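You operate a simulated robot arm through the tools that you are given. There is no shell and no other tool. Be economical: measure what you need, move in short steps, check, and stop when the job is done.

You run a simulated two-armed robot. Do the job below in one go: nothing can be reset, and whatever is moved stays where it is left.

Task
Pick up the box marked "Skelvane" from the island top with one hand, pass it to the other hand and put it on the top of the wooden table. Set down upright: box.

The check looks at the end state, three seconds after you hand in, the way a careful person would. Anything else that was tipped, shoved, dropped, spilled or broken makes it a failure.

Robot
Two 6-joint arms with two-finger parallel grippers on one trunk, on a base that drives. Base frame: it is fixed to the floor where the robot stands at the start and does not move with it; the origin is under the middle of the robot, x ahead of it, y to its left, z up; the surface under the hand at the start is at about z = 0.86. Readings come in m, degrees, newtons and seconds.
The left shoulder is at the start at [0.28, 0.185, 1.03], the right one opposite. With the tool pointing down near the work surface each hand reaches from about 0.56 to 0.94 m from the robot's upright axis, wherever it stands, measured 20 degrees to its own side. Places, roughly: top of the wooden table [1.5, 3.1, 0.8]. Payload 1.57 kg a hand.
Tool frame (each hand has its own): the origin (TCP) lies between the finger pads and is the grasp point; the fingertips stand 0.03 m ahead of it; z points along the fingers, y is the line along which they close. The gripper opens to 0.08 m. The fingers are 0.017 m wide and 0.012 m thick; the gripper's body (0.04 by 0.082 m) begins 0.08 m behind the TCP.
Orientation is that of the tool frame in the base frame, as [roll, pitch, yaw] about the fixed x, y, z axes, in that order (R = Rz(yaw) Ry(pitch) Rx(roll)). With the fingers straight down and closing along the base's y, the tool's x points along the base's -x, its y along +y and its z along -z.

Tools
- The arms move only by the tool drive_tool. It takes "left_increments", "right_increments" or both (then of equal length, played together; a hand with none holds still); each is a list of rows, each a list of 7 numbers: the turn, a rotation vector about the base's x, y, z in units of 6 degrees (1.0 is 6 degrees), then the shift along the base's x, y, z in units of 50 mm (1.0 is 50 mm), then the opening, from 0 (shut) to 1 (fully open). In form: [[ax, ay, az, tx, ty, tz, grip], ...]. A call has 1 to 8 rows; each row shifts and turns the commanded pose from where the row before left it. A call with a number of a shift or a turn outside -1 to 1 is refused whole. Each row takes 0.2 s and may step no farther than 0.05 m and 8.6 degrees from the row before; otherwise, or with a gripper value out of range, the whole call is refused. Where a pose cannot be reached the arm comes as near as it can. A force on the tool above 40 N (or 10 N above the force at the start of the call, whichever is more), or a blocked arm, ends the call early, and 0.2 s more pass. The fingers move at their own pace (about 0.153 m/s each) and stop on an object; they squeeze with about 27 N. The grip force told is the motor's: it shows also when the fingers shut on nothing. Time passes only in rows, and 0.2 s behind the last, so rows that do not move let the fingers close. It gives the time, the measured TCP pose, the force on the tool (base axes), the opening and the grip force at its end, in the units of the frame above (readings bear some noise), with the torque about the TCP (base axes, N m) and any sound that the robot's microphone picked up, and new pictures: "show" is both (left out), scene, wrist or none (wrist: the cameras of the hands that moved).
- Cameras (640 x 400 px; columns grow to the right, rows downward): "scene" is now at [0.239, -0.0276, 1.4813]; the picture's right is [-0.41, -0.91, 0.00], its down [-0.68, 0.30, -0.67] and it looks along [0.61, -0.27, -0.74] (base axes); focal length 283 px, centre (320, 200). "left" rides on the left gripper at [0.072, 0.007, -0.122] in its tool frame; the picture's right is [-0.09, 1.00, 0.00], its down [-0.84, -0.08, -0.54] and it looks along [-0.54, -0.05, 0.84] (tool axes); focal length 238 px, centre (320, 200). "right" rides on the right gripper at [0.072, -0.007, -0.122] in its tool frame; the picture's right is [0.09, 1.00, 0.00], its down [-0.84, 0.08, -0.54] and it looks along [-0.54, 0.05, 0.84] (tool axes); focal length 238 px, centre (320, 200). There is no depth. A picture from a camera that has moved, and an enlarged one, comes with that camera's place and axes in the base frame and with its lens. The place of the scene camera against the robot may be out by one fixed shift of up to 0.018 m in any direction.
- slide_trunk(by): slides the trunk up (or, below 0, down) by that many m; the arms and the scene camera ride with it, the base frame stays. It gives what a move gives, with no picture.
- base_move(legs): drives the robot by 1 to 6 legs, each [ahead, turn to the left] in m and degrees, along the robot's own axes; the way and the turn of a leg run together, so that a leg with both is an arc; at most 1.5 m and 180 degrees a leg. The arms and the cameras ride along, it lands a little off, and it stops where it bumps. It gives what a move gives, and a new picture of the scene camera.
- aim_head(pan, tilt): turns the head with the scene camera to pan (to the left, within 86 degrees either way) and tilt (down, from -29 to 69), counted from straight ahead of the robot. It gives what a move gives, and a new picture of the scene camera.
- enlarge(camera, box): a new picture of the part [left, top, right, bottom] of that camera's present view, enlarged. The clock stands still meanwhile.
- job_done(): hands the job in; it is judged then, once.

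Go step by step. Nothing tells you exact positions but the pictures and the camera data: compare them with the known pose of the tool, close in by small moves and look again before you grip or let go. The budget is 120 turns and 260 pictures, counting those below and the enlarged ones. Unless the task says otherwise, let go and move clear before handing in, and close with one line.

The tools are called after "Call:" by a JSON object that holds its "op" and its "data". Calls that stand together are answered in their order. drive_tool: Moves the arms, as the interface text tells. Its arguments: {"type":"object","properties":{"left_increments":{"type":"array","items":{"type":"array","items":{"type":"number"}}},"right_increments":{"type":"array","items":{"type":"array","items":{"type":"number"}}},"show":{"type":"string","enum":["both","scene","wrist","none"]}},"required":[]} The other tools are called the same way: slide_trunk (by) slides the trunk up or down; base_move (legs) drives the base; aim_head (pan, tilt) turns the head that bears the scene camera; enlarge (camera, box) takes an enlarged picture of a part of a camera's view; job_done () hands the job in.

At the start:

```text
time: 0.0
left_ee_pos: [0.6073, 0.0375, 1.1715]
left_tool_rot: [180.0, 0.0, 180.0]
left_force: [0.2, 0.6, -0.6]
left_wrist_torque: [-0.01, -0.01, -0.04]
left_gripper_width: 0.08
left_grasp_force: 0.0
right_ee_pos: [0.4545, -0.3737, 1.1523]
right_tool_rot: [180.0, 0.0, 179.9]
right_force: [0.0, 0.4, 0.4]
right_wrist_torque: [0.05, -0.03, -0.01]
right_gripper_width: 0.0801
right_grasp_force: 0.2
trunk travel left (down, up): [-0.725, 0.265]
robot x, y, heading: [0.0039, 0.0, 0.3]
head pan, tilt: [-24.0, 48.1]
```

scene: 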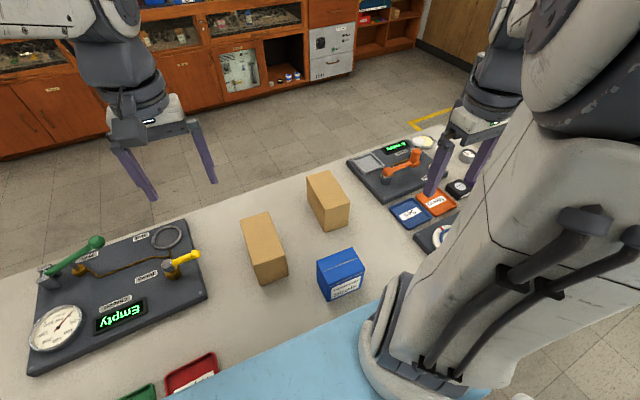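
right: 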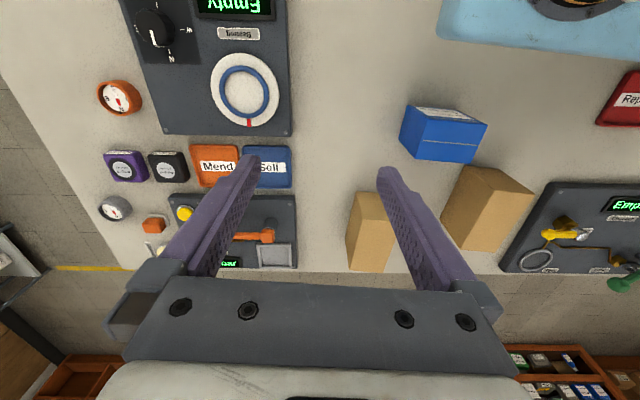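
left: 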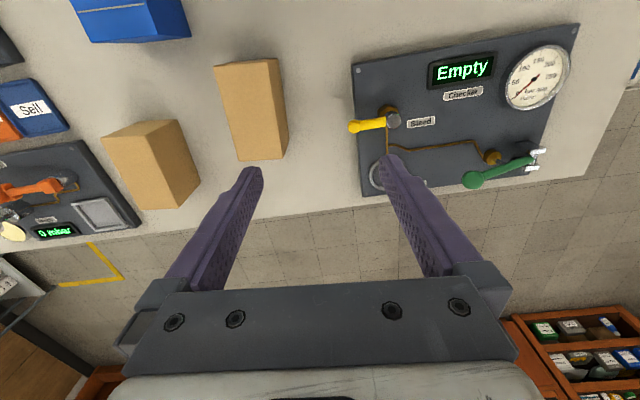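

I see a blue labelled box and two plain cardboard boxes on the island. I enlarge to read the label.

Call:
{"op": "enlarge", "data": {"camera": "scene", "box": [230, 160, 390, 310]}}

Call:
{"op": "enlarge", "data": {"camera": "right", "box": [330, 80, 530, 280]}}

```text
2.67 times, centred on (310, 235) of scene
camera zoom: at [0.239, -0.0276, 1.4813], right [-0.41, -0.91, 0.0], down [-0.68, 0.3, -0.67], along [0.61, -0.27, -0.74], focal length 754 px, centre (347, 107)
```

zoom: 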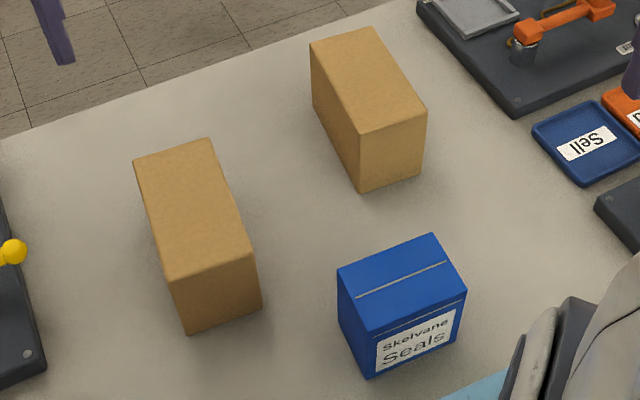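

```text
2.00 times, centred on (430, 180) of right
camera zoom: at [0.3825, -0.3818, 1.2741], right [-0.09, 1.0, 0.0], down [0.84, 0.08, 0.54], along [0.54, 0.05, -0.84], focal length 477 px, centre (100, 240)
```

zoom: 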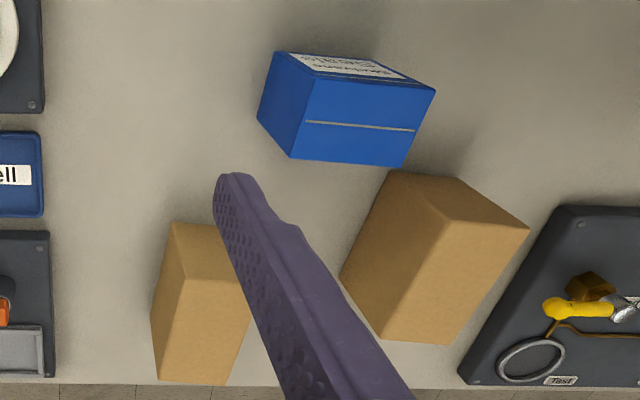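

The blue box is the "Skelvane" one, about [0.48, -0.19], 0.056 deep (x), 0.086 wide (y), top near z = 0.947. It is slightly too close to the robot, so I look around toward the table before planning the drive.

Call:
{"op": "aim_head", "data": {"pan": 60, "tilt": 15}}

Call:
{"op": "aim_head", "data": {"pan": 86, "tilt": 40}}

Call:
{"op": "aim_head", "data": {"pan": 0, "tilt": 60}}

```text
time: 1.6
left_ee_pos: [0.6076, 0.0362, 1.1701]
left_tool_rot: [-180.0, 0.1, -180.0]
left_force: [0.5, -0.3, 0.1]
left_wrist_torque: [-0.01, -0.02, -0.01]
left_gripper_width: 0.0802
left_grasp_force: 0.0
right_ee_pos: [0.4542, -0.3742, 1.1529]
right_tool_rot: [-180.0, 0.0, 180.0]
right_force: [0.7, 0.1, -1.0]
right_wrist_torque: [0.02, 0.01, -0.02]
right_gripper_width: 0.0799
right_grasp_force: 0.1
trunk travel left (down, up): [-0.725, 0.265]
robot x, y, heading: [-0.0, -0.0015, -0.1]
head pan, tilt: [60.0, 15.0]
camera scene: at [0.2139, 0.0853, 1.5323], right [0.87, -0.5, 0.0], down [-0.13, -0.22, -0.97], along [0.48, 0.84, -0.26], focal length 283 px, centre (320, 200)
```

scene: 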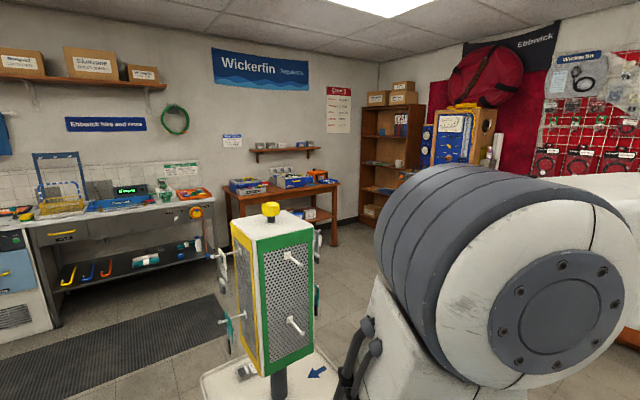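

```text
time: 2.5
left_ee_pos: [0.6081, 0.0362, 1.1709]
left_tool_rot: [180.0, 0.0, 180.0]
left_force: [0.0, -0.1, -0.5]
left_wrist_torque: [0.01, 0.03, 0.01]
left_gripper_width: 0.0801
left_grasp_force: 0.0
right_ee_pos: [0.4531, -0.374, 1.1527]
right_tool_rot: [180.0, 0.0, -180.0]
right_force: [0.2, -0.5, -0.4]
right_wrist_torque: [-0.02, 0.01, -0.01]
right_gripper_width: 0.0798
right_grasp_force: 0.2
trunk travel left (down, up): [-0.725, 0.265]
robot x, y, heading: [0.0021, 0.0001, 0.1]
head pan, tilt: [85.9, 40.0]
camera scene: at [0.1732, 0.0893, 1.4929], right [1.0, -0.07, 0.0], down [-0.05, -0.64, -0.77], along [0.05, 0.76, -0.64], focal length 283 px, centre (320, 200)
```

scene: 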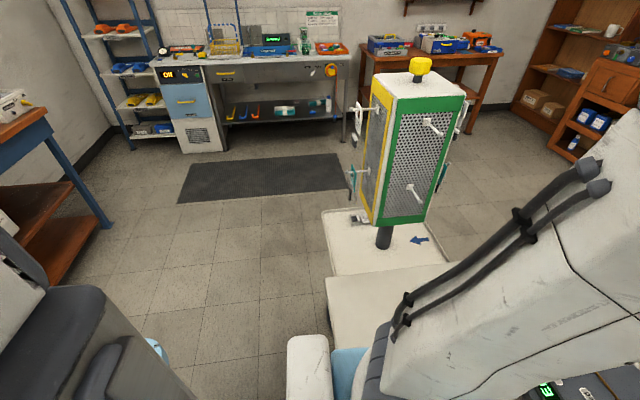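

```text
time: 4.1
left_ee_pos: [0.6073, 0.0368, 1.1711]
left_tool_rot: [-179.9, 0.0, 180.0]
left_force: [-1.0, -0.3, 0.1]
left_wrist_torque: [0.0, -0.01, 0.0]
left_gripper_width: 0.08
left_grasp_force: 0.0
right_ee_pos: [0.4535, -0.3745, 1.153]
right_tool_rot: [180.0, 0.0, -180.0]
right_force: [0.3, 0.1, 0.8]
right_wrist_torque: [0.01, 0.02, 0.0]
right_gripper_width: 0.0801
right_grasp_force: 0.0
trunk travel left (down, up): [-0.725, 0.265]
robot x, y, heading: [-0.0039, -0.0049, 0.0]
head pan, tilt: [0.0, 60.0]
camera scene: at [0.2338, 0.0045, 1.4661], right [0.0, -1.0, 0.0], down [-0.87, 0.0, -0.5], along [0.5, 0.0, -0.87], focal length 283 px, centre (320, 200)
```

scene: 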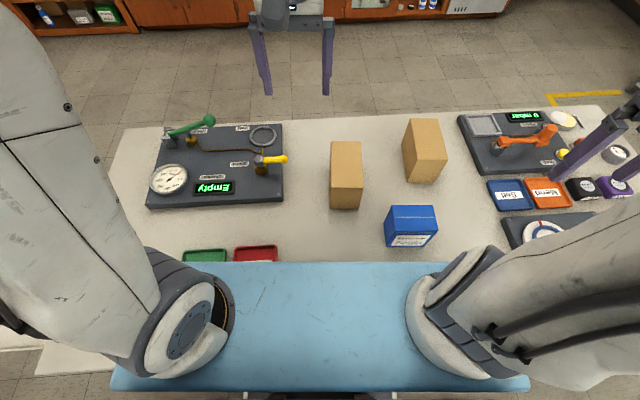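

The wooden table is the one with bins beyond the display stand; I'll plan the drive later. Now I back off slightly so the box is within comfortable reach.

Call:
{"op": "base_move", "data": {"legs": [[-0.12, 0]]}}

Call:
{"op": "drive_tool", "data": {"right_increments": [[0, 0, 1, 0.5, 0.3, 0, 1], [0, 0, 1, 0.5, 0.3, 0, 1], [0, 0, 1, 0.5, 0.3, 0, 1], [0, 0, 1, 0.5, 0.2, 0, 1], [0, 0, 1, 0.5, 0, 0, 1], [0, 0, 1, 0.5, 0, 0, 1], [0, 0, 1, 0.0, 0, 0, 1], [0, 0, 1, 0, 0, 0, 1]], "left_increments": [[0, 0, -1, 0, 0.5, 0, 1], [0, 0, -1, 0, 0.5, 0, 1], [0, 0, -1, 0, 0.5, 0, 1], [0, 0, -1, 0, 0.5, 0, 1], [0, 0, -1, 0, 0.5, 0, 1], [0, 0, -1, 0, 0.5, 0, 1], [0, 0, -1, 0, 0, 0, 1], [0, 0, -1, 0, 0, 0, 1]], "show": "none"}}

Call:
{"op": "drive_tool", "data": {"right_increments": [[0, 0, 1, 0, 0, 0, 1], [0, 0, 1, 0, 0, 0, 1], [0, 0, 1, 0, 0, 0, 1], [0, 0, 1, 0, 0, 0, 1], [0, 0, 1, 0, 0, 0, 1], [0, 0, 1, 0, 0, 0, 1], [0, 0, 1, 0, 0, 0, 1], [1, 0, 0, 0, 0, 0, 1]], "left_increments": [[0, 0, -1, 0, 0, 0, 1], [0, 0, -1, 0, 0, 0, 1], [0, 0, -1, 0, 0, 0, 1], [0, 0, -1, 0, 0, 0, 1], [0, 0, -1, 0, 0, 0, 1], [0, 0, -1, 0, 0, 0, 1], [0, 0, -1, 0, 0, 0, 1], [-1, 0, 0, 0, 0, 0, 1]], "show": "none"}}

Call:
{"op": "drive_tool", "data": {"right_increments": [[1, 0, 0, 0, 0, 0, 1], [1, 0, 0, 0, 0, 0, 1], [1, 0, 0, 0, 0, 0, 1], [1, 0, 0, 0, 0, 0, 1]], "left_increments": [[-1, 0, 0, 0, 0, 0, 1], [-1, 0, 0, 0, 0, 0, 1], [-1, 0, 0, 0, 0, 0, 1], [-1, 0, 0, 0, 0, 0, 1]]}}

```text
time: 5.3
left_ee_pos: [0.4872, 0.0381, 1.1712]
left_tool_rot: [-180.0, 0.0, -179.9]
left_force: [-0.2, -1.0, 0.1]
left_wrist_torque: [-0.01, 0.02, -0.01]
left_gripper_width: 0.08
left_grasp_force: 0.0
right_ee_pos: [0.3328, -0.374, 1.1515]
right_tool_rot: [-180.0, 0.1, -179.9]
right_force: [-0.8, -0.2, -0.3]
right_wrist_torque: [-0.02, 0.02, -0.01]
right_gripper_width: 0.0801
right_grasp_force: 0.0
trunk travel left (down, up): [-0.725, 0.265]
robot x, y, heading: [-0.1233, 0.0026, 0.0]
head pan, tilt: [0.0, 60.0]
camera scene: at [0.112, 0.0047, 1.466], right [0.0, -1.0, 0.0], down [-0.87, 0.0, -0.5], along [0.5, 0.0, -0.87], focal length 283 px, centre (320, 200)
```

scene: 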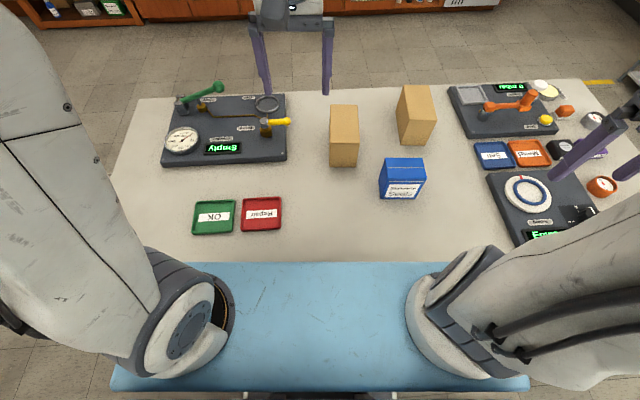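

```text
time: 7.1
left_ee_pos: [0.4863, 0.1874, 1.1712]
left_tool_rot: [-179.9, 0.0, 132.0]
left_force: [1.3, -0.9, 1.2]
left_wrist_torque: [0.01, 0.0, -0.03]
left_gripper_width: 0.0798
left_grasp_force: 0.0
right_ee_pos: [0.4832, -0.3176, 1.1524]
right_tool_rot: [180.0, -0.1, -131.8]
right_force: [-0.2, -0.6, 0.5]
right_wrist_torque: [0.05, -0.01, -0.05]
right_gripper_width: 0.0795
right_grasp_force: 0.1
trunk travel left (down, up): [-0.725, 0.265]
robot x, y, heading: [-0.1208, 0.0048, 0.1]
head pan, tilt: [0.0, 60.0]
```

```text
time: 8.9
left_ee_pos: [0.4866, 0.1881, 1.1711]
left_tool_rot: [179.9, 6.0, 90.0]
left_force: [0.2, 0.3, 0.3]
left_wrist_torque: [-0.02, 0.01, -0.01]
left_gripper_width: 0.0798
left_grasp_force: 0.0
right_ee_pos: [0.482, -0.318, 1.1527]
right_tool_rot: [180.0, 6.0, -89.8]
right_force: [-0.2, -0.1, 0.6]
right_wrist_torque: [-0.03, 0.03, -0.02]
right_gripper_width: 0.0799
right_grasp_force: 0.0
trunk travel left (down, up): [-0.725, 0.265]
robot x, y, heading: [-0.1204, -0.0013, 0.2]
head pan, tilt: [0.0, 60.0]
```

```text
time: 9.9
left_ee_pos: [0.4855, 0.1868, 1.1715]
left_tool_rot: [-179.9, 30.2, 90.1]
left_force: [0.0, 0.7, -0.2]
left_wrist_torque: [-0.02, 0.03, -0.01]
left_gripper_width: 0.0799
left_grasp_force: 0.0
right_ee_pos: [0.483, -0.3182, 1.1524]
right_tool_rot: [-179.9, 30.1, -89.7]
right_force: [0.3, -0.6, -0.6]
right_wrist_torque: [-0.04, 0.01, 0.01]
right_gripper_width: 0.0801
right_grasp_force: 0.0
trunk travel left (down, up): [-0.725, 0.265]
robot x, y, heading: [-0.1207, 0.0025, 0.1]
head pan, tilt: [0.0, 60.0]
camera scene: at [0.1114, 0.0047, 1.4661], right [0.0, -1.0, 0.0], down [-0.87, 0.0, -0.5], along [0.5, 0.0, -0.87], focal length 283 px, centre (320, 200)
camera right: at [0.4895, -0.4427, 1.2216], right [-1.0, -0.08, -0.05], down [-0.08, 0.45, 0.89], along [-0.05, 0.89, -0.46], focal length 238 px, centre (320, 200)
camera left: at [0.4933, 0.3111, 1.2396], right [1.0, -0.08, 0.04], down [-0.08, -0.45, 0.89], along [-0.05, -0.89, -0.46], focal length 238 px, centre (320, 200)
```

scene: 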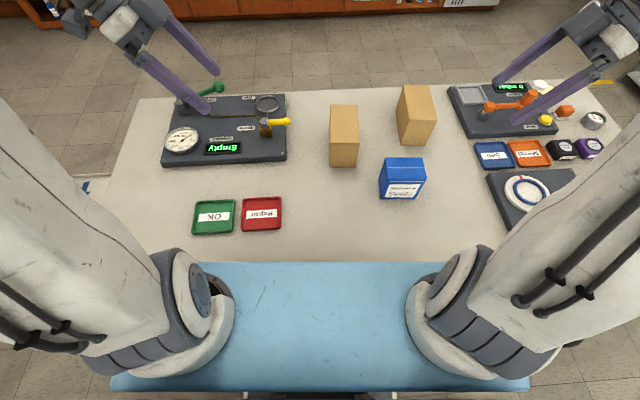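
right: 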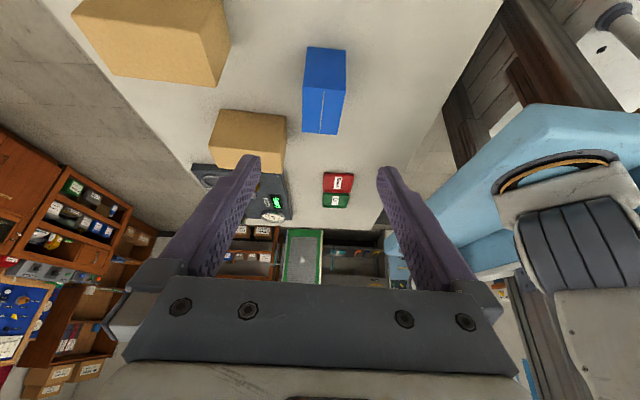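
left: 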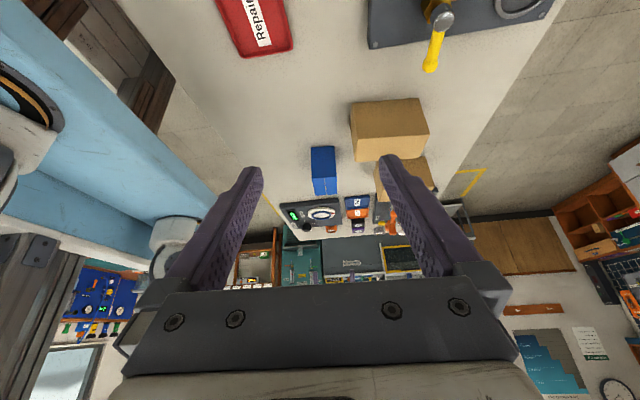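

From the right wrist view the box's top is centred at about [0.479, -0.188], 0.056 × 0.085. I bring the right hand, tilted 30°, to a pre-grasp point on its right half.

Call:
{"op": "drive_tool", "data": {"right_increments": [[0, 0, 0, -0.02, 0.29, -0.76, 1], [0, 0, 0, -0.02, 0.29, -0.76, 1], [0, 0, 0, -0.02, 0.29, -0.76, 1], [0, 0, 0, -0.02, 0.29, -0.76, 1]]}}

```text
time: 10.9
left_ee_pos: [0.4863, 0.1881, 1.1707]
left_tool_rot: [-179.9, 30.0, 90.2]
left_force: [0.0, 0.1, -0.2]
left_wrist_torque: [-0.01, -0.02, 0.0]
left_gripper_width: 0.0803
left_grasp_force: 0.1
right_ee_pos: [0.4777, -0.2608, 0.9994]
right_tool_rot: [-179.8, 30.0, -89.9]
right_force: [-0.2, -0.1, 0.0]
right_wrist_torque: [0.03, -0.04, 0.01]
right_gripper_width: 0.0801
right_grasp_force: 0.0
trunk travel left (down, up): [-0.725, 0.265]
robot x, y, heading: [-0.1208, -0.0031, -0.1]
head pan, tilt: [0.0, 60.0]
camera scene: at [0.1113, 0.0047, 1.4661], right [0.0, -1.0, 0.0], down [-0.87, 0.0, -0.5], along [0.5, 0.0, -0.87], focal length 283 px, centre (320, 200)
camera right: at [0.4851, -0.386, 1.069], right [-1.0, -0.08, -0.05], down [-0.08, 0.45, 0.89], along [-0.05, 0.89, -0.46], focal length 238 px, centre (320, 200)
```

scene: 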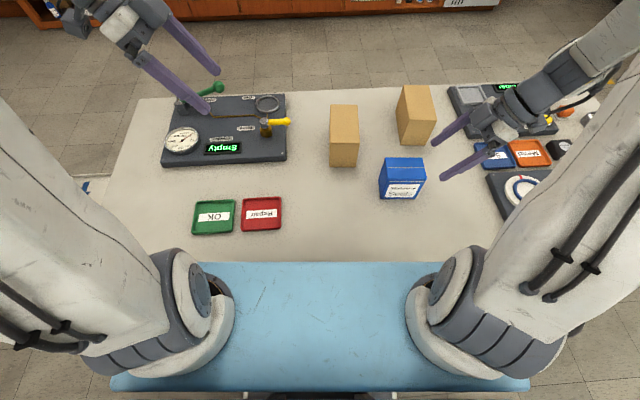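
right: 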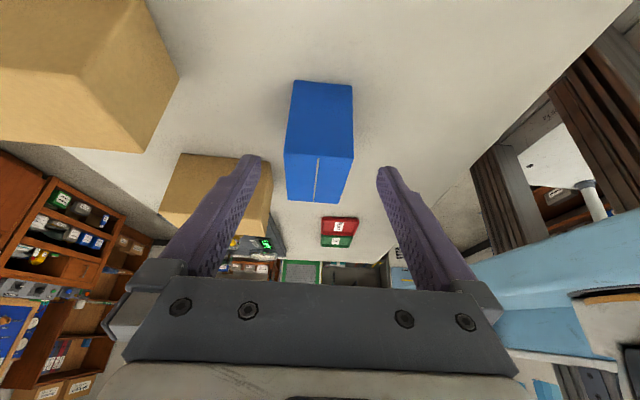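

The box sits centred between the open fingers. I advance along the tool axis and check.

Call:
{"op": "drive_tool", "data": {"right_increments": [[0, 0, 0, 0.01, 0.25, -0.44, 1], [0, 0, 0, 0.01, 0.25, -0.44, 1], [0, 0, 0, 0, 0.25, -0.43, 1], [0, 0, 0, 0, 0.25, -0.42, 1]]}}

```text
time: 11.9
left_ee_pos: [0.4859, 0.1873, 1.1704]
left_tool_rot: [-179.9, 30.0, 90.2]
left_force: [0.7, -0.8, -0.3]
left_wrist_torque: [0.0, 0.01, 0.01]
left_gripper_width: 0.0798
left_grasp_force: 0.0
right_ee_pos: [0.4792, -0.2105, 0.9144]
right_tool_rot: [-179.9, 30.1, -89.8]
right_force: [0.1, 0.2, 0.5]
right_wrist_torque: [-0.02, 0.03, 0.0]
right_gripper_width: 0.0799
right_grasp_force: 0.0
trunk travel left (down, up): [-0.725, 0.265]
robot x, y, heading: [-0.1256, -0.0012, -0.0]
head pan, tilt: [0.0, 60.0]
camera scene: at [0.1113, 0.0047, 1.4661], right [0.0, -1.0, 0.0], down [-0.87, 0.0, -0.5], along [0.5, 0.0, -0.87], focal length 283 px, centre (320, 200)
camera right: at [0.4863, -0.3349, 0.9829], right [-1.0, -0.08, -0.05], down [-0.08, 0.45, 0.89], along [-0.05, 0.89, -0.46], focal length 238 px, centre (320, 200)
```

scene: 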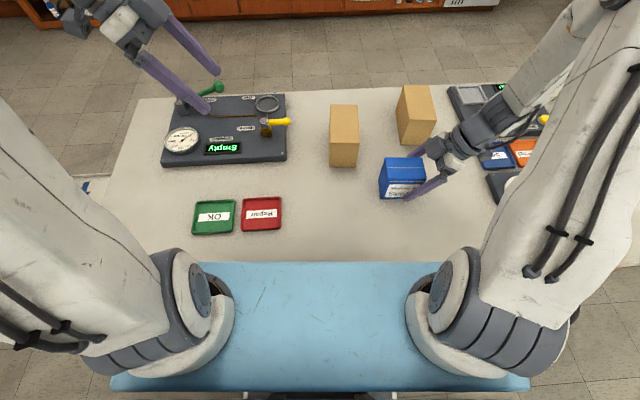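
right: 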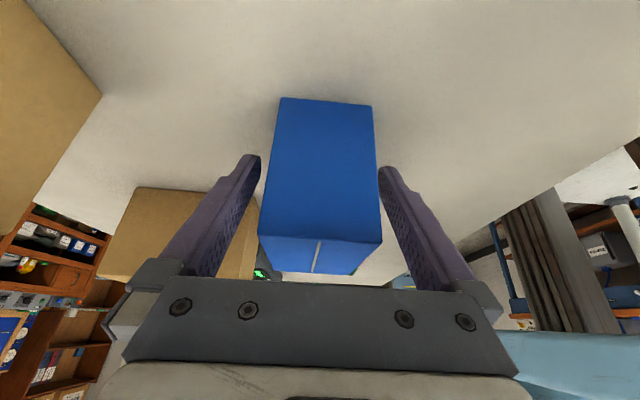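

Fingers straddle the right half of the box. I close the grip, then lift a little.

Call:
{"op": "drive_tool", "data": {"right_increments": [[0, 0, 0, 0, 0, 0, 0], [0, 0, 0, 0, 0, 0, 0], [0, 0, 0, 0, 0, 0, 0], [0, 0, 0, 0, 0, 0, 0]], "show": "none"}}

Call:
{"op": "drive_tool", "data": {"right_increments": [[0, 0, 0, 0, 0, 0.3, 0], [0, 0, 0, 0, 0, 0.5, 0], [0, 0, 0, 0, 0, 0.5, 0], [0, 0, 0, 0, 0, 0.7, 0]]}}

```text
time: 12.9
left_ee_pos: [0.4859, 0.1885, 1.1713]
left_tool_rot: [-179.9, 30.0, 90.2]
left_force: [0.5, -0.1, -0.7]
left_wrist_torque: [0.06, -0.02, -0.03]
left_gripper_width: 0.0801
left_grasp_force: 0.2
right_ee_pos: [0.4789, -0.2113, 0.9135]
right_tool_rot: [179.9, 30.1, -89.9]
right_force: [-1.0, -0.4, 0.0]
right_wrist_torque: [-0.07, -0.03, 0.03]
right_gripper_width: 0.0578
right_grasp_force: 27.0
trunk travel left (down, up): [-0.725, 0.265]
robot x, y, heading: [-0.1253, 0.0031, -0.2]
head pan, tilt: [0.0, 60.0]
```

```text
time: 13.9
left_ee_pos: [0.4861, 0.1867, 1.1703]
left_tool_rot: [-179.9, 30.0, 90.1]
left_force: [0.1, -0.2, 0.3]
left_wrist_torque: [0.01, -0.01, -0.01]
left_gripper_width: 0.0798
left_grasp_force: 0.1
right_ee_pos: [0.4782, -0.2099, 1.0156]
right_tool_rot: [-180.0, 30.0, -89.9]
right_force: [0.2, 0.5, -1.2]
right_wrist_torque: [-0.04, 0.01, 0.02]
right_gripper_width: 0.0575
right_grasp_force: 26.9
trunk travel left (down, up): [-0.725, 0.265]
robot x, y, heading: [-0.1243, 0.0003, 0.1]
head pan, tilt: [0.0, 60.0]
camera scene: at [0.1117, 0.0046, 1.466], right [0.0, -1.0, 0.0], down [-0.87, 0.0, -0.5], along [0.5, 0.0, -0.87], focal length 283 px, centre (320, 200)
camera right: at [0.4857, -0.3343, 1.0836], right [-1.0, -0.08, -0.05], down [-0.08, 0.45, 0.89], along [-0.05, 0.89, -0.46], focal length 238 px, centre (320, 200)
```

scene: 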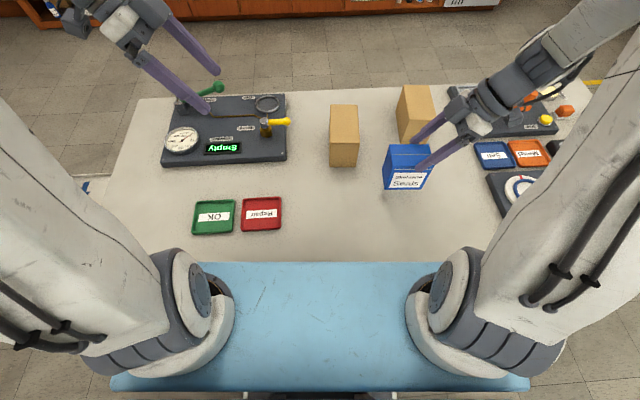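
right: 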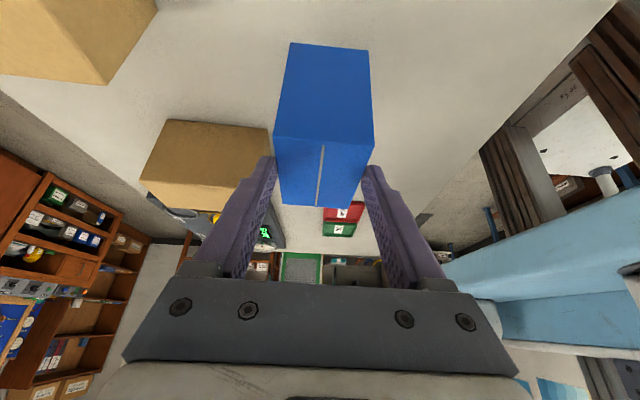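

The box is held and light. I bring it to the middle of the robot, well above the island, and raise the left hand.

Call:
{"op": "drive_tool", "data": {"right_increments": [[0, 0, 0, 0, 0, 0.76, 0], [0, 0, 0, 0, 0.3, 0.76, 0], [0, 0, 0, 0, 0.6, 0.76, 0], [0, 0, 0, 0, 0.6, 0, 0], [0, 0, 0, 0, 0.7, 0, 0], [0, 0, 0, 0, 0.7, 0, 0], [0, 0, 0, 0, 0.7, 0, 0]], "left_increments": [[0, 0, 0, -0.03, 0, 0.33, 1], [0, 0, 0, -0.03, 0, 0.33, 1], [0, 0, 0, -0.03, 0, 0.33, 1], [0, 0, 0, -0.03, 0, 0, 1], [0, 0, 0, -0.03, 0, 0, 1], [0, 0, 0, 0, 0, 0, 1], [0, 0, 0, 0, 0, 0, 1]]}}

```text
time: 15.5
left_ee_pos: [0.4787, 0.1874, 1.2203]
left_tool_rot: [-179.9, 30.1, 90.0]
left_force: [0.0, -0.1, 0.4]
left_wrist_torque: [0.02, -0.01, 0.0]
left_gripper_width: 0.0801
left_grasp_force: 0.0
right_ee_pos: [0.4792, -0.0298, 1.1277]
right_tool_rot: [-180.0, 29.9, -89.9]
right_force: [0.2, 0.0, -2.6]
right_wrist_torque: [-0.01, 0.01, -0.04]
right_gripper_width: 0.0573
right_grasp_force: 26.7
trunk travel left (down, up): [-0.725, 0.265]
robot x, y, heading: [-0.1211, -0.0007, -0.3]
head pan, tilt: [0.0, 60.0]
camera scene: at [0.1115, 0.0046, 1.466], right [0.0, -1.0, 0.0], down [-0.87, 0.0, -0.5], along [0.5, 0.0, -0.87], focal length 283 px, centre (320, 200)
camera right: at [0.4864, -0.1543, 1.1977], right [-1.0, -0.08, -0.05], down [-0.08, 0.45, 0.89], along [-0.05, 0.89, -0.46], focal length 238 px, centre (320, 200)
camera left: at [0.4859, 0.3109, 1.2896], right [1.0, -0.08, 0.04], down [-0.08, -0.45, 0.89], along [-0.05, -0.89, -0.46], focal length 238 px, centre (320, 200)
```

scene: 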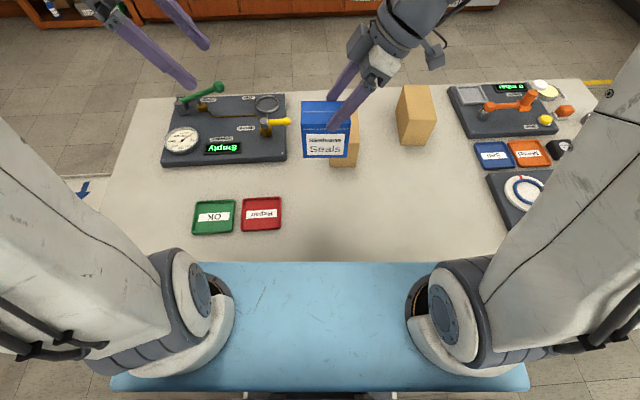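
right: 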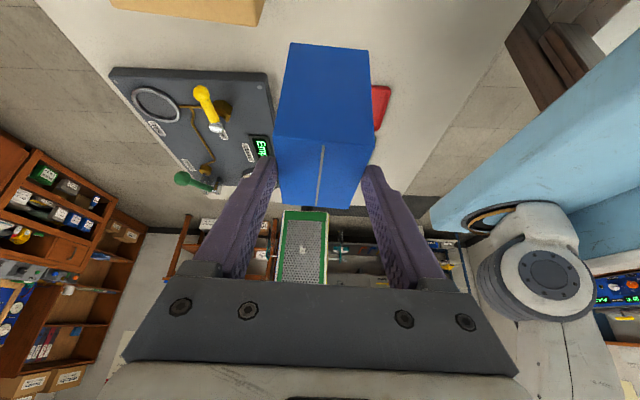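
left: 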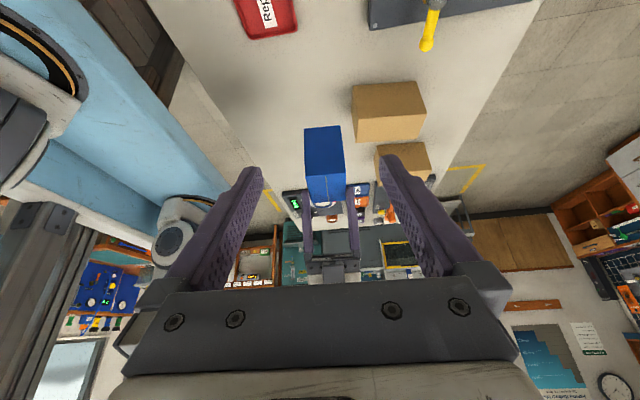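

Box is level in the right hand. The left hand lines up with the box's left half, offset so the fingertips of the two hands don't meet.

Call:
{"op": "drive_tool", "data": {"left_increments": [[0, 0, 0, 0, -0.58, 0, 1], [0, 0, 0, 0, -0.58, 0, 1], [0, 0, 0, 0, -0.58, 0, 1], [0, 0, 0, 0, -0.58, 0, 1]]}}

```text
time: 16.5
left_ee_pos: [0.4786, 0.0718, 1.2201]
left_tool_rot: [-179.9, 30.0, 90.1]
left_force: [0.4, -1.5, 0.4]
left_wrist_torque: [0.02, 0.01, 0.0]
left_gripper_width: 0.08
left_grasp_force: 0.0
right_ee_pos: [0.4801, -0.0294, 1.1286]
right_tool_rot: [-180.0, 29.9, -90.0]
right_force: [0.2, -0.1, -1.9]
right_wrist_torque: [-0.01, 0.02, 0.01]
right_gripper_width: 0.0575
right_grasp_force: 27.0
trunk travel left (down, up): [-0.725, 0.265]
robot x, y, heading: [-0.1233, 0.0022, 0.0]
head pan, tilt: [0.0, 60.0]
camera scene: at [0.1115, 0.0048, 1.466], right [0.0, -1.0, 0.0], down [-0.87, 0.0, -0.5], along [0.5, 0.0, -0.87], focal length 283 px, centre (320, 200)
camera left: at [0.4858, 0.195, 1.2898], right [1.0, -0.08, 0.04], down [-0.08, -0.45, 0.89], along [-0.05, -0.89, -0.46], focal length 238 px, centre (320, 200)
```

scene: 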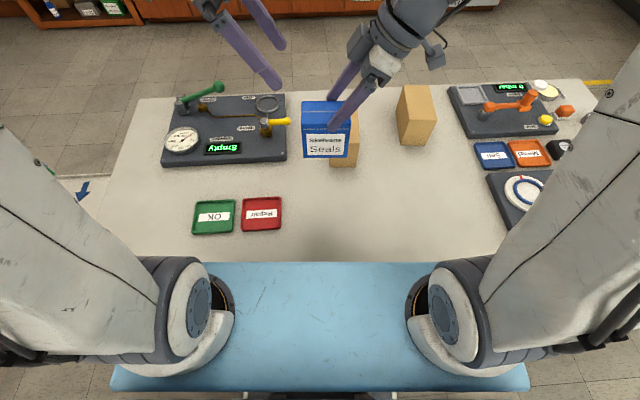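
left: 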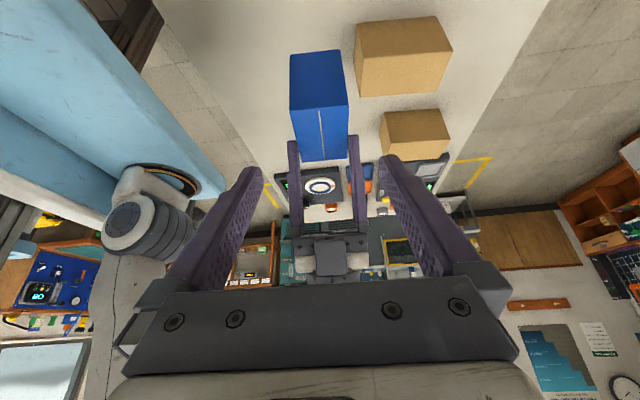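

The box appears to sit lower in the right grip than I expected. I enlarge the views to check before touching it.

Call:
{"op": "enlarge", "data": {"camera": "scene", "box": [260, 40, 420, 190]}}

Call:
{"op": "enlarge", "data": {"camera": "right", "box": [200, 30, 440, 230]}}

Call:
{"op": "enlarge", "data": {"camera": "left", "box": [240, 30, 400, 290]}}

```text
2.67 times, centred on (340, 115) of scene
camera zoom: at [0.1115, 0.0048, 1.466], right [0.0, -1.0, 0.0], down [-0.87, 0.0, -0.5], along [0.5, 0.0, -0.87], focal length 754 px, centre (267, 427)
```

zoom: 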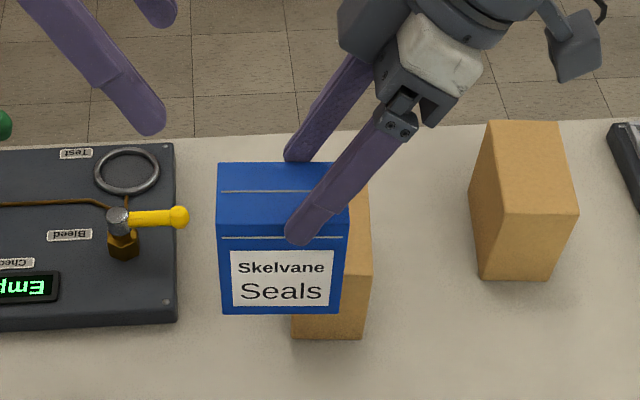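

```text
2.00 times, centred on (320, 130) of right
camera zoom: at [0.4867, -0.1545, 1.1976], right [-1.0, -0.08, -0.05], down [-0.08, 0.45, 0.89], along [-0.05, 0.89, -0.46], focal length 477 px, centre (320, 340)
```

zoom: 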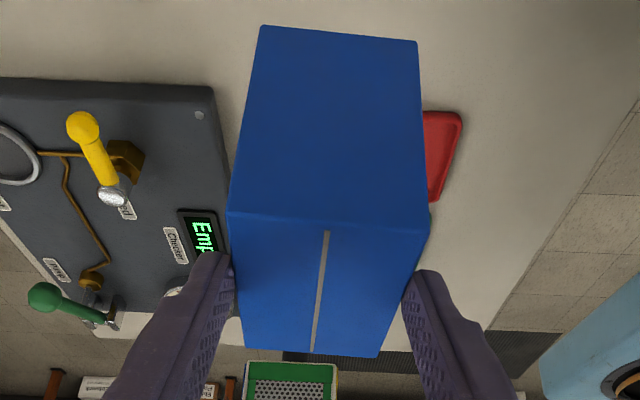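

```text
1.54 times, centred on (320, 160) of left
camera zoom: at [0.4858, 0.195, 1.2898], right [1.0, -0.08, 0.04], down [-0.08, -0.45, 0.89], along [-0.05, -0.89, -0.46], focal length 367 px, centre (320, 262)
```

zoom: 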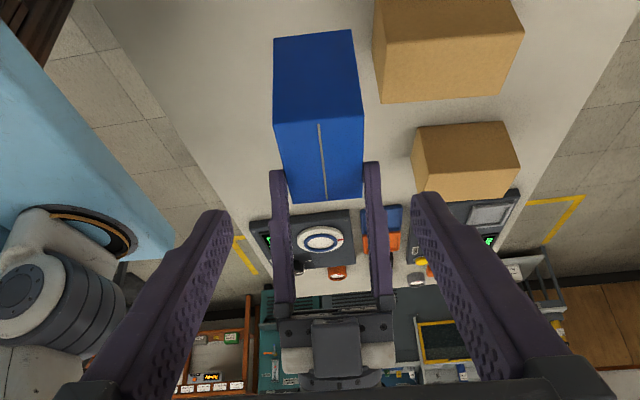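

The box slid down in the right grip and is held near the fingertips (top ≈ 1.107, y from -0.05 to 0.035), but steady. I'll take it with the left hand now, deeper; first I move in with open fingers.

Call:
{"op": "drive_tool", "data": {"left_increments": [[0, 0, 0, 0.01, -0.3, -0.75, 1], [0, 0, 0, 0.01, -0.3, -0.75, 1], [0, 0, 0, 0.01, -0.3, -0.75, 1], [0, 0, 0, 0.0, -0.3, -0.75, 1]]}}

```text
time: 17.5
left_ee_pos: [0.4807, 0.0113, 1.0696]
left_tool_rot: [-179.9, 30.1, 90.1]
left_force: [-0.4, 0.0, 0.1]
left_wrist_torque: [-0.03, -0.01, 0.01]
left_gripper_width: 0.08
left_grasp_force: 0.1
right_ee_pos: [0.4795, -0.03, 1.1286]
right_tool_rot: [-179.9, 30.0, -90.0]
right_force: [-0.7, -0.8, -2.2]
right_wrist_torque: [-0.03, -0.05, 0.01]
right_gripper_width: 0.0577
right_grasp_force: 27.2
trunk travel left (down, up): [-0.725, 0.265]
robot x, y, heading: [-0.1231, 0.0014, 0.0]
head pan, tilt: [0.0, 60.0]
camera scene: at [0.1114, 0.0048, 1.4661], right [0.0, -1.0, 0.0], down [-0.87, 0.0, -0.5], along [0.5, 0.0, -0.87], focal length 283 px, centre (320, 200)
camera left: at [0.4882, 0.1342, 1.1388], right [1.0, -0.08, 0.04], down [-0.08, -0.45, 0.89], along [-0.05, -0.89, -0.46], focal length 238 px, centre (320, 200)
```

scene: 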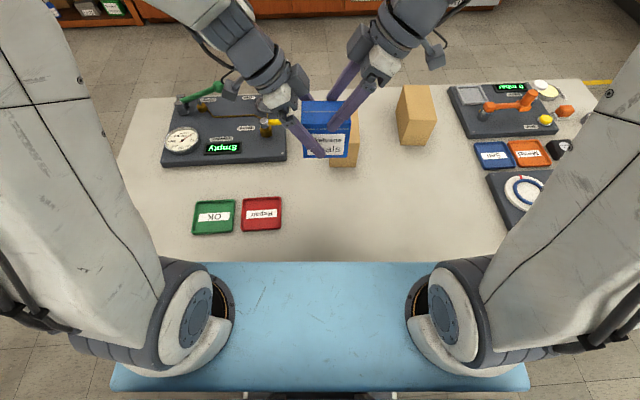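
left: 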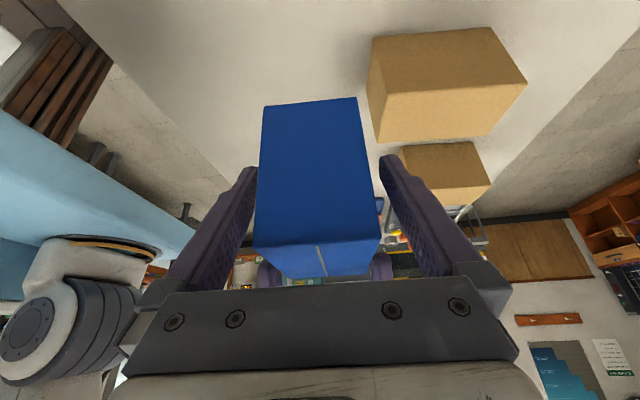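

The left fingers straddle the box deeply. I close the left hand while the right keeps holding.

Call:
{"op": "drive_tool", "data": {"left_increments": [[0, 0, 0, 0, 0, 0, 0], [0, 0, 0, 0, 0, 0, 0], [0, 0, 0, 0, 0, 0, 0], [0, 0, 0, 0, 0, 0, 0]]}}

```text
time: 18.5
left_ee_pos: [0.4792, 0.0108, 1.0702]
left_tool_rot: [-179.9, 30.0, 90.2]
left_force: [-12.1, -1.7, 0.5]
left_wrist_torque: [0.1, -0.51, 0.11]
left_gripper_width: 0.0577
left_grasp_force: 27.0
right_ee_pos: [0.479, -0.0302, 1.1309]
right_tool_rot: [-179.8, 29.9, -89.9]
right_force: [13.2, 1.5, -1.0]
right_wrist_torque: [0.02, -0.24, -0.59]
right_gripper_width: 0.0578
right_grasp_force: 26.8
trunk travel left (down, up): [-0.725, 0.265]
robot x, y, heading: [-0.1255, 0.001, 0.4]
head pan, tilt: [0.0, 60.0]
camera scene: at [0.1115, 0.0047, 1.466], right [0.0, -1.0, 0.0], down [-0.87, 0.0, -0.5], along [0.5, 0.0, -0.87], focal length 283 px, centre (320, 200)
camera left: at [0.488, 0.1342, 1.139], right [1.0, -0.08, 0.04], down [-0.07, -0.45, 0.89], along [-0.05, -0.89, -0.46], focal length 238 px, centre (320, 200)
```

scene: 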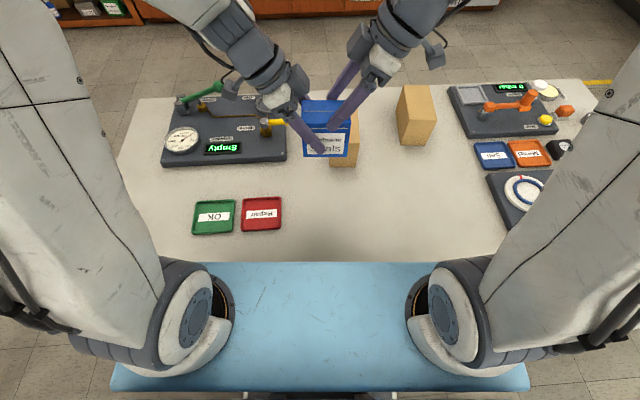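
left: 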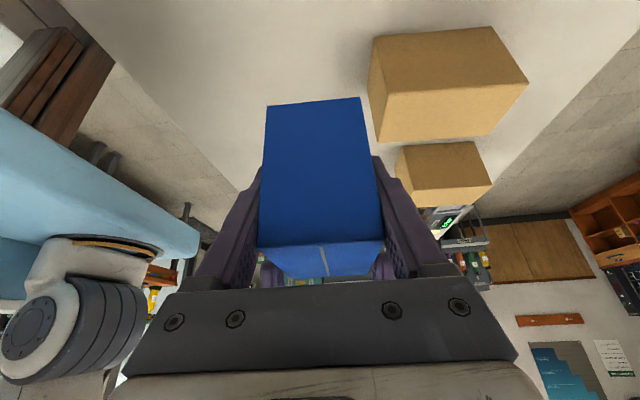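

Both hands hold it. I ease the left hand 1.5 mm to relieve the sideways load, then open the right hand only.

Call:
{"op": "drive_tool", "data": {"left_increments": [[0, 0, 0, -0.03, 0, 0, 0], [0, 0, 0, 0, 0, 0, 0], [0, 0, 0, 0, 0, 0, 0], [0, 0, 0, 0, 0, 0, 0]], "right_increments": [[0, 0, 0, 0, 0, 0, 0], [0, 0, 0, 0, 0, 0, 0.85], [0, 0, 0, 0, 0, 0, 1], [0, 0, 0, 0, 0, 0, 1]]}}

```text
time: 19.5
left_ee_pos: [0.4799, 0.0108, 1.0698]
left_tool_rot: [-179.8, 30.0, 90.1]
left_force: [-0.4, -0.5, 0.2]
left_wrist_torque: [0.07, 0.02, -0.01]
left_gripper_width: 0.058
left_grasp_force: 26.6
right_ee_pos: [0.4806, -0.0312, 1.1291]
right_tool_rot: [-179.9, 29.9, -89.9]
right_force: [0.2, -0.6, -0.4]
right_wrist_torque: [0.04, -0.01, -0.01]
right_gripper_width: 0.08
right_grasp_force: 0.1
trunk travel left (down, up): [-0.725, 0.265]
robot x, y, heading: [-0.1204, -0.0023, -0.0]
head pan, tilt: [0.0, 60.0]
camera scene: at [0.1115, 0.0047, 1.466], right [0.0, -1.0, 0.0], down [-0.87, 0.0, -0.5], along [0.5, 0.0, -0.87], focal length 283 px, centre (320, 200)
camera right: at [0.4866, -0.1546, 1.1975], right [-1.0, -0.08, -0.05], down [-0.08, 0.45, 0.89], along [-0.05, 0.89, -0.46], focal length 238 px, centre (320, 200)
camera left: at [0.4867, 0.1346, 1.1394], right [1.0, -0.08, 0.05], down [-0.08, -0.45, 0.89], along [-0.05, -0.89, -0.46], focal length 238 px, centre (320, 200)
```

scene: 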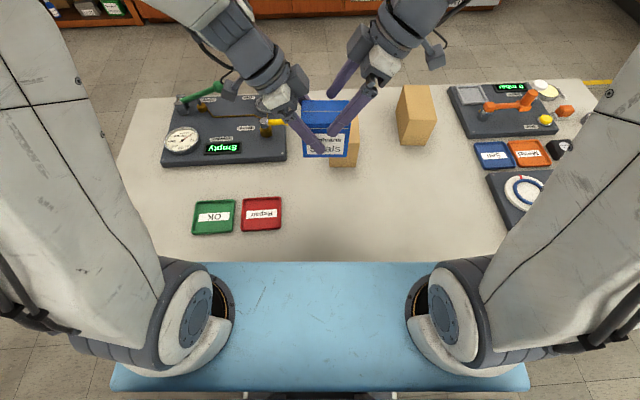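
right: 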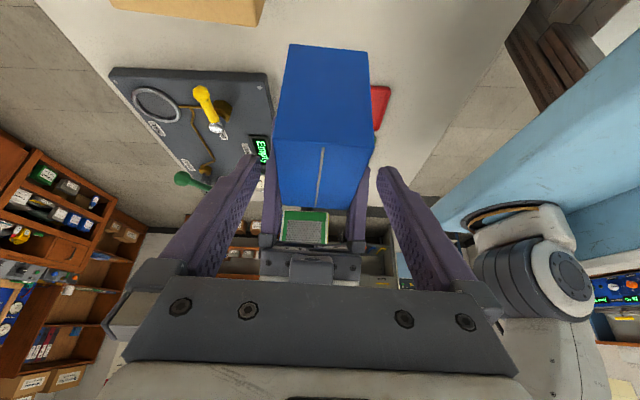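
left: 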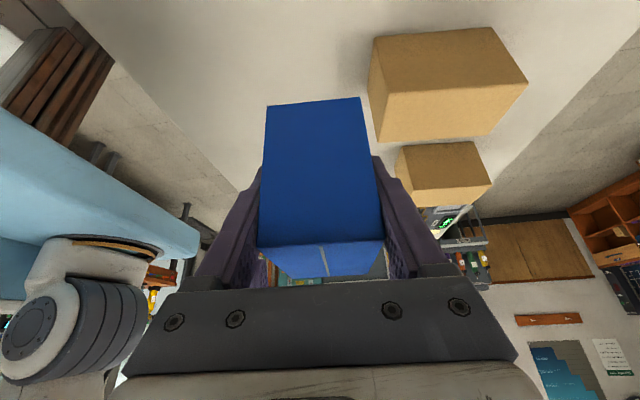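

The left hand holds it securely with no slip. The right hand withdraws up and to the right; then I lift gently with the left.

Call:
{"op": "drive_tool", "data": {"right_increments": [[0, 0, 0, 0, -0.4, 0.7, 1], [0, 0, 0, 0, -0.4, 0.7, 1], [0, 0, 0, 0, -0.6, 0.5, 1], [0, 0, 0, 0, -0.8, 0.2, 1], [0, 0, 0, 0, -0.9, 0, 1], [0, 0, 0, 0, -0.9, 0, 1]], "left_increments": [[0, 0, 0, 0, 0, 0, 0], [0, 0, 0, 0, 0, 0, 0], [0, 0, 0, 0, 0, 0, 0], [0, 0, 0, 0, 0, 0.1, 0], [0, 0, 0, 0, 0, 0.2, 0], [0, 0, 0, 0, 0, 0.2, 0]]}}

```text
time: 20.9
left_ee_pos: [0.4784, 0.0108, 1.0945]
left_tool_rot: [-179.9, 29.9, 90.1]
left_force: [-0.1, 0.4, -2.3]
left_wrist_torque: [0.03, -0.03, -0.03]
left_gripper_width: 0.058
left_grasp_force: 27.5
right_ee_pos: [0.4794, -0.2298, 1.2327]
right_tool_rot: [179.9, 29.8, -89.9]
right_force: [0.3, 0.3, 0.0]
right_wrist_torque: [-0.01, 0.03, 0.02]
right_gripper_width: 0.0798
right_grasp_force: 0.2
trunk travel left (down, up): [-0.725, 0.265]
robot x, y, heading: [-0.1181, -0.0047, 0.1]
head pan, tilt: [0.0, 60.0]
camera scene: at [0.1115, 0.0049, 1.466], right [0.0, -1.0, 0.0], down [-0.87, 0.0, -0.5], along [0.5, 0.0, -0.87], focal length 283 px, centre (320, 200)
camera right: at [0.4867, -0.3545, 1.3025], right [-1.0, -0.08, -0.05], down [-0.08, 0.45, 0.89], along [-0.05, 0.89, -0.46], focal length 238 px, centre (320, 200)
camera left: at [0.4864, 0.1351, 1.1644], right [1.0, -0.08, 0.04], down [-0.08, -0.45, 0.89], along [-0.05, -0.89, -0.46], focal length 238 px, centre (320, 200)
```

scene: 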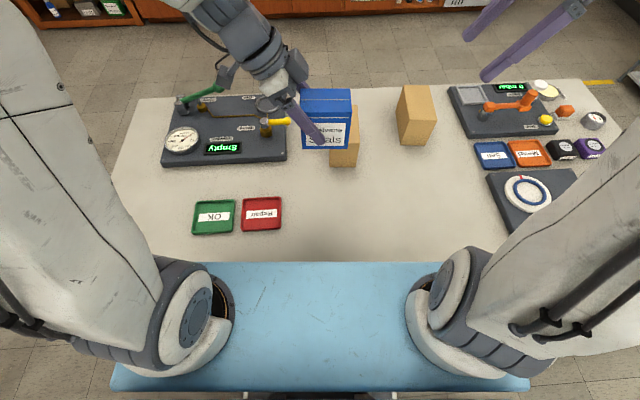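
right: 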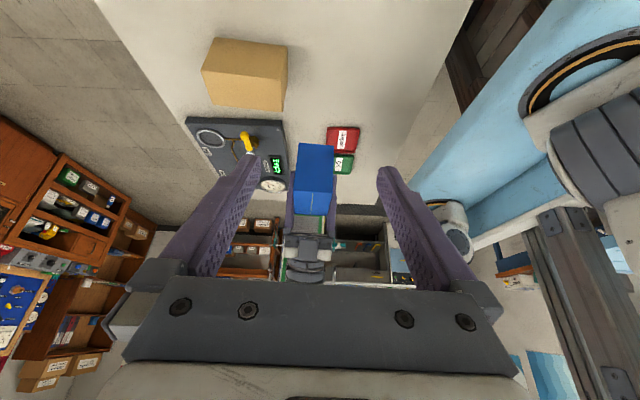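
left: 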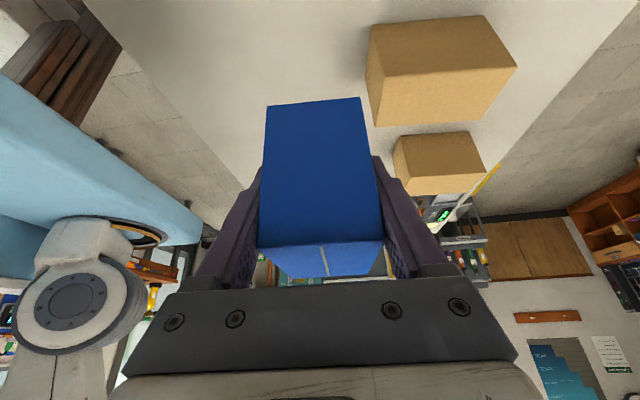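

The box is firmly in the left hand. I pull both hands in and up a bit and look ahead while backing out.

Call:
{"op": "drive_tool", "data": {"left_increments": [[0, 0, 0, -0.2, 0, 0.3, 0], [0, 0, 0, -0.4, 0, 0.5, 0], [0, 0, 0, -0.4, 0, 0.5, 0], [0, 0, 0, -0.4, 0, 0.5, 0], [0, 0, 0, -0.2, 0, 0.3, 0]], "right_increments": [[0, 0, 0, -0.2, 0.0, 0, 0.5], [0, 0, 0, -0.4, 0.0, 0, 0.5], [0, 0, 0, -0.4, 0.0, 0, 0.5], [0, 0, 0, -0.4, 0.0, 0, 0.5], [0, 0, 0, -0.2, 0, 0, 0.5]], "show": "none"}}

Call:
{"op": "base_move", "data": {"legs": [[-0.36, 0]]}}

Call:
{"op": "aim_head", "data": {"pan": 75, "tilt": 25}}

```text
time: 22.1
left_ee_pos: [0.398, 0.0129, 1.2002]
left_tool_rot: [-179.9, 30.0, 90.1]
left_force: [1.2, 0.4, -2.3]
left_wrist_torque: [0.06, 0.01, 0.0]
left_gripper_width: 0.0579
left_grasp_force: 26.9
right_ee_pos: [0.3995, -0.2304, 1.2331]
right_tool_rot: [180.0, 29.9, -89.9]
right_force: [-0.3, -0.3, 0.5]
right_wrist_torque: [-0.01, 0.02, -0.02]
right_gripper_width: 0.0396
right_grasp_force: 0.1
trunk travel left (down, up): [-0.725, 0.265]
robot x, y, heading: [-0.1225, -0.0001, 0.1]
head pan, tilt: [0.0, 60.0]
```

```text
time: 24.4
left_ee_pos: [0.0413, 0.012, 1.2011]
left_tool_rot: [-180.0, 30.0, 90.2]
left_force: [0.4, 0.1, -2.9]
left_wrist_torque: [0.03, 0.05, -0.04]
left_gripper_width: 0.0578
left_grasp_force: 27.4
right_ee_pos: [0.0414, -0.2305, 1.2327]
right_tool_rot: [-180.0, 30.0, -89.9]
right_force: [0.0, -0.3, 0.0]
right_wrist_torque: [-0.01, 0.01, 0.02]
right_gripper_width: 0.04
right_grasp_force: 0.1
trunk travel left (down, up): [-0.725, 0.265]
robot x, y, heading: [-0.4774, -0.0012, 0.2]
head pan, tilt: [0.0, 60.0]
camera scene: at [-0.246, 0.0042, 1.466], right [0.0, -1.0, 0.0], down [-0.87, 0.0, -0.5], along [0.5, 0.0, -0.87], focal length 283 px, centre (320, 200)
```

scene: 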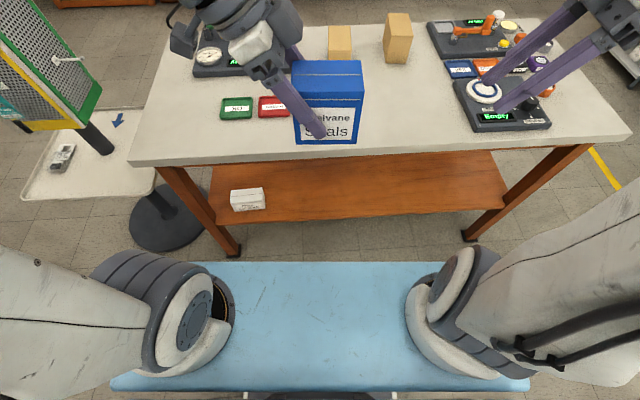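

```text
time: 25.9
left_ee_pos: [0.0408, 0.0115, 1.2014]
left_tool_rot: [-179.9, 30.0, 90.3]
left_force: [-0.8, 0.3, -2.0]
left_wrist_torque: [0.03, 0.0, -0.01]
left_gripper_width: 0.0576
left_grasp_force: 26.8
right_ee_pos: [0.0412, -0.2306, 1.2339]
right_tool_rot: [179.9, 29.9, -89.9]
right_force: [-0.6, 0.3, -0.7]
right_wrist_torque: [0.01, 0.0, 0.01]
right_gripper_width: 0.0398
right_grasp_force: 0.1
trunk travel left (down, up): [-0.725, 0.265]
robot x, y, heading: [-0.4828, -0.0028, 0.0]
head pan, tilt: [75.0, 25.0]
camera scene: at [-0.2892, 0.0931, 1.5161], right [0.97, -0.26, 0.0], down [-0.11, -0.41, -0.91], along [0.23, 0.88, -0.42], focal length 283 px, centre (320, 200)
```

scene: 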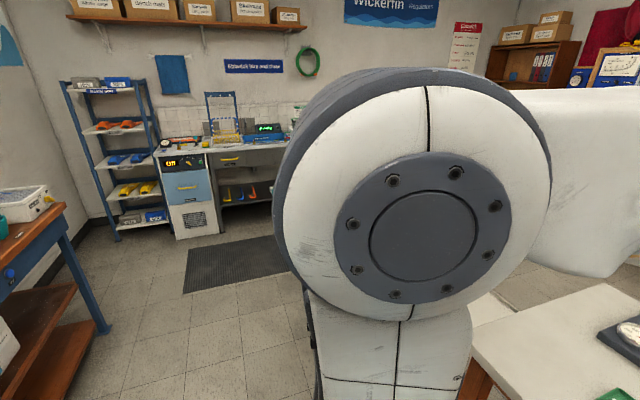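

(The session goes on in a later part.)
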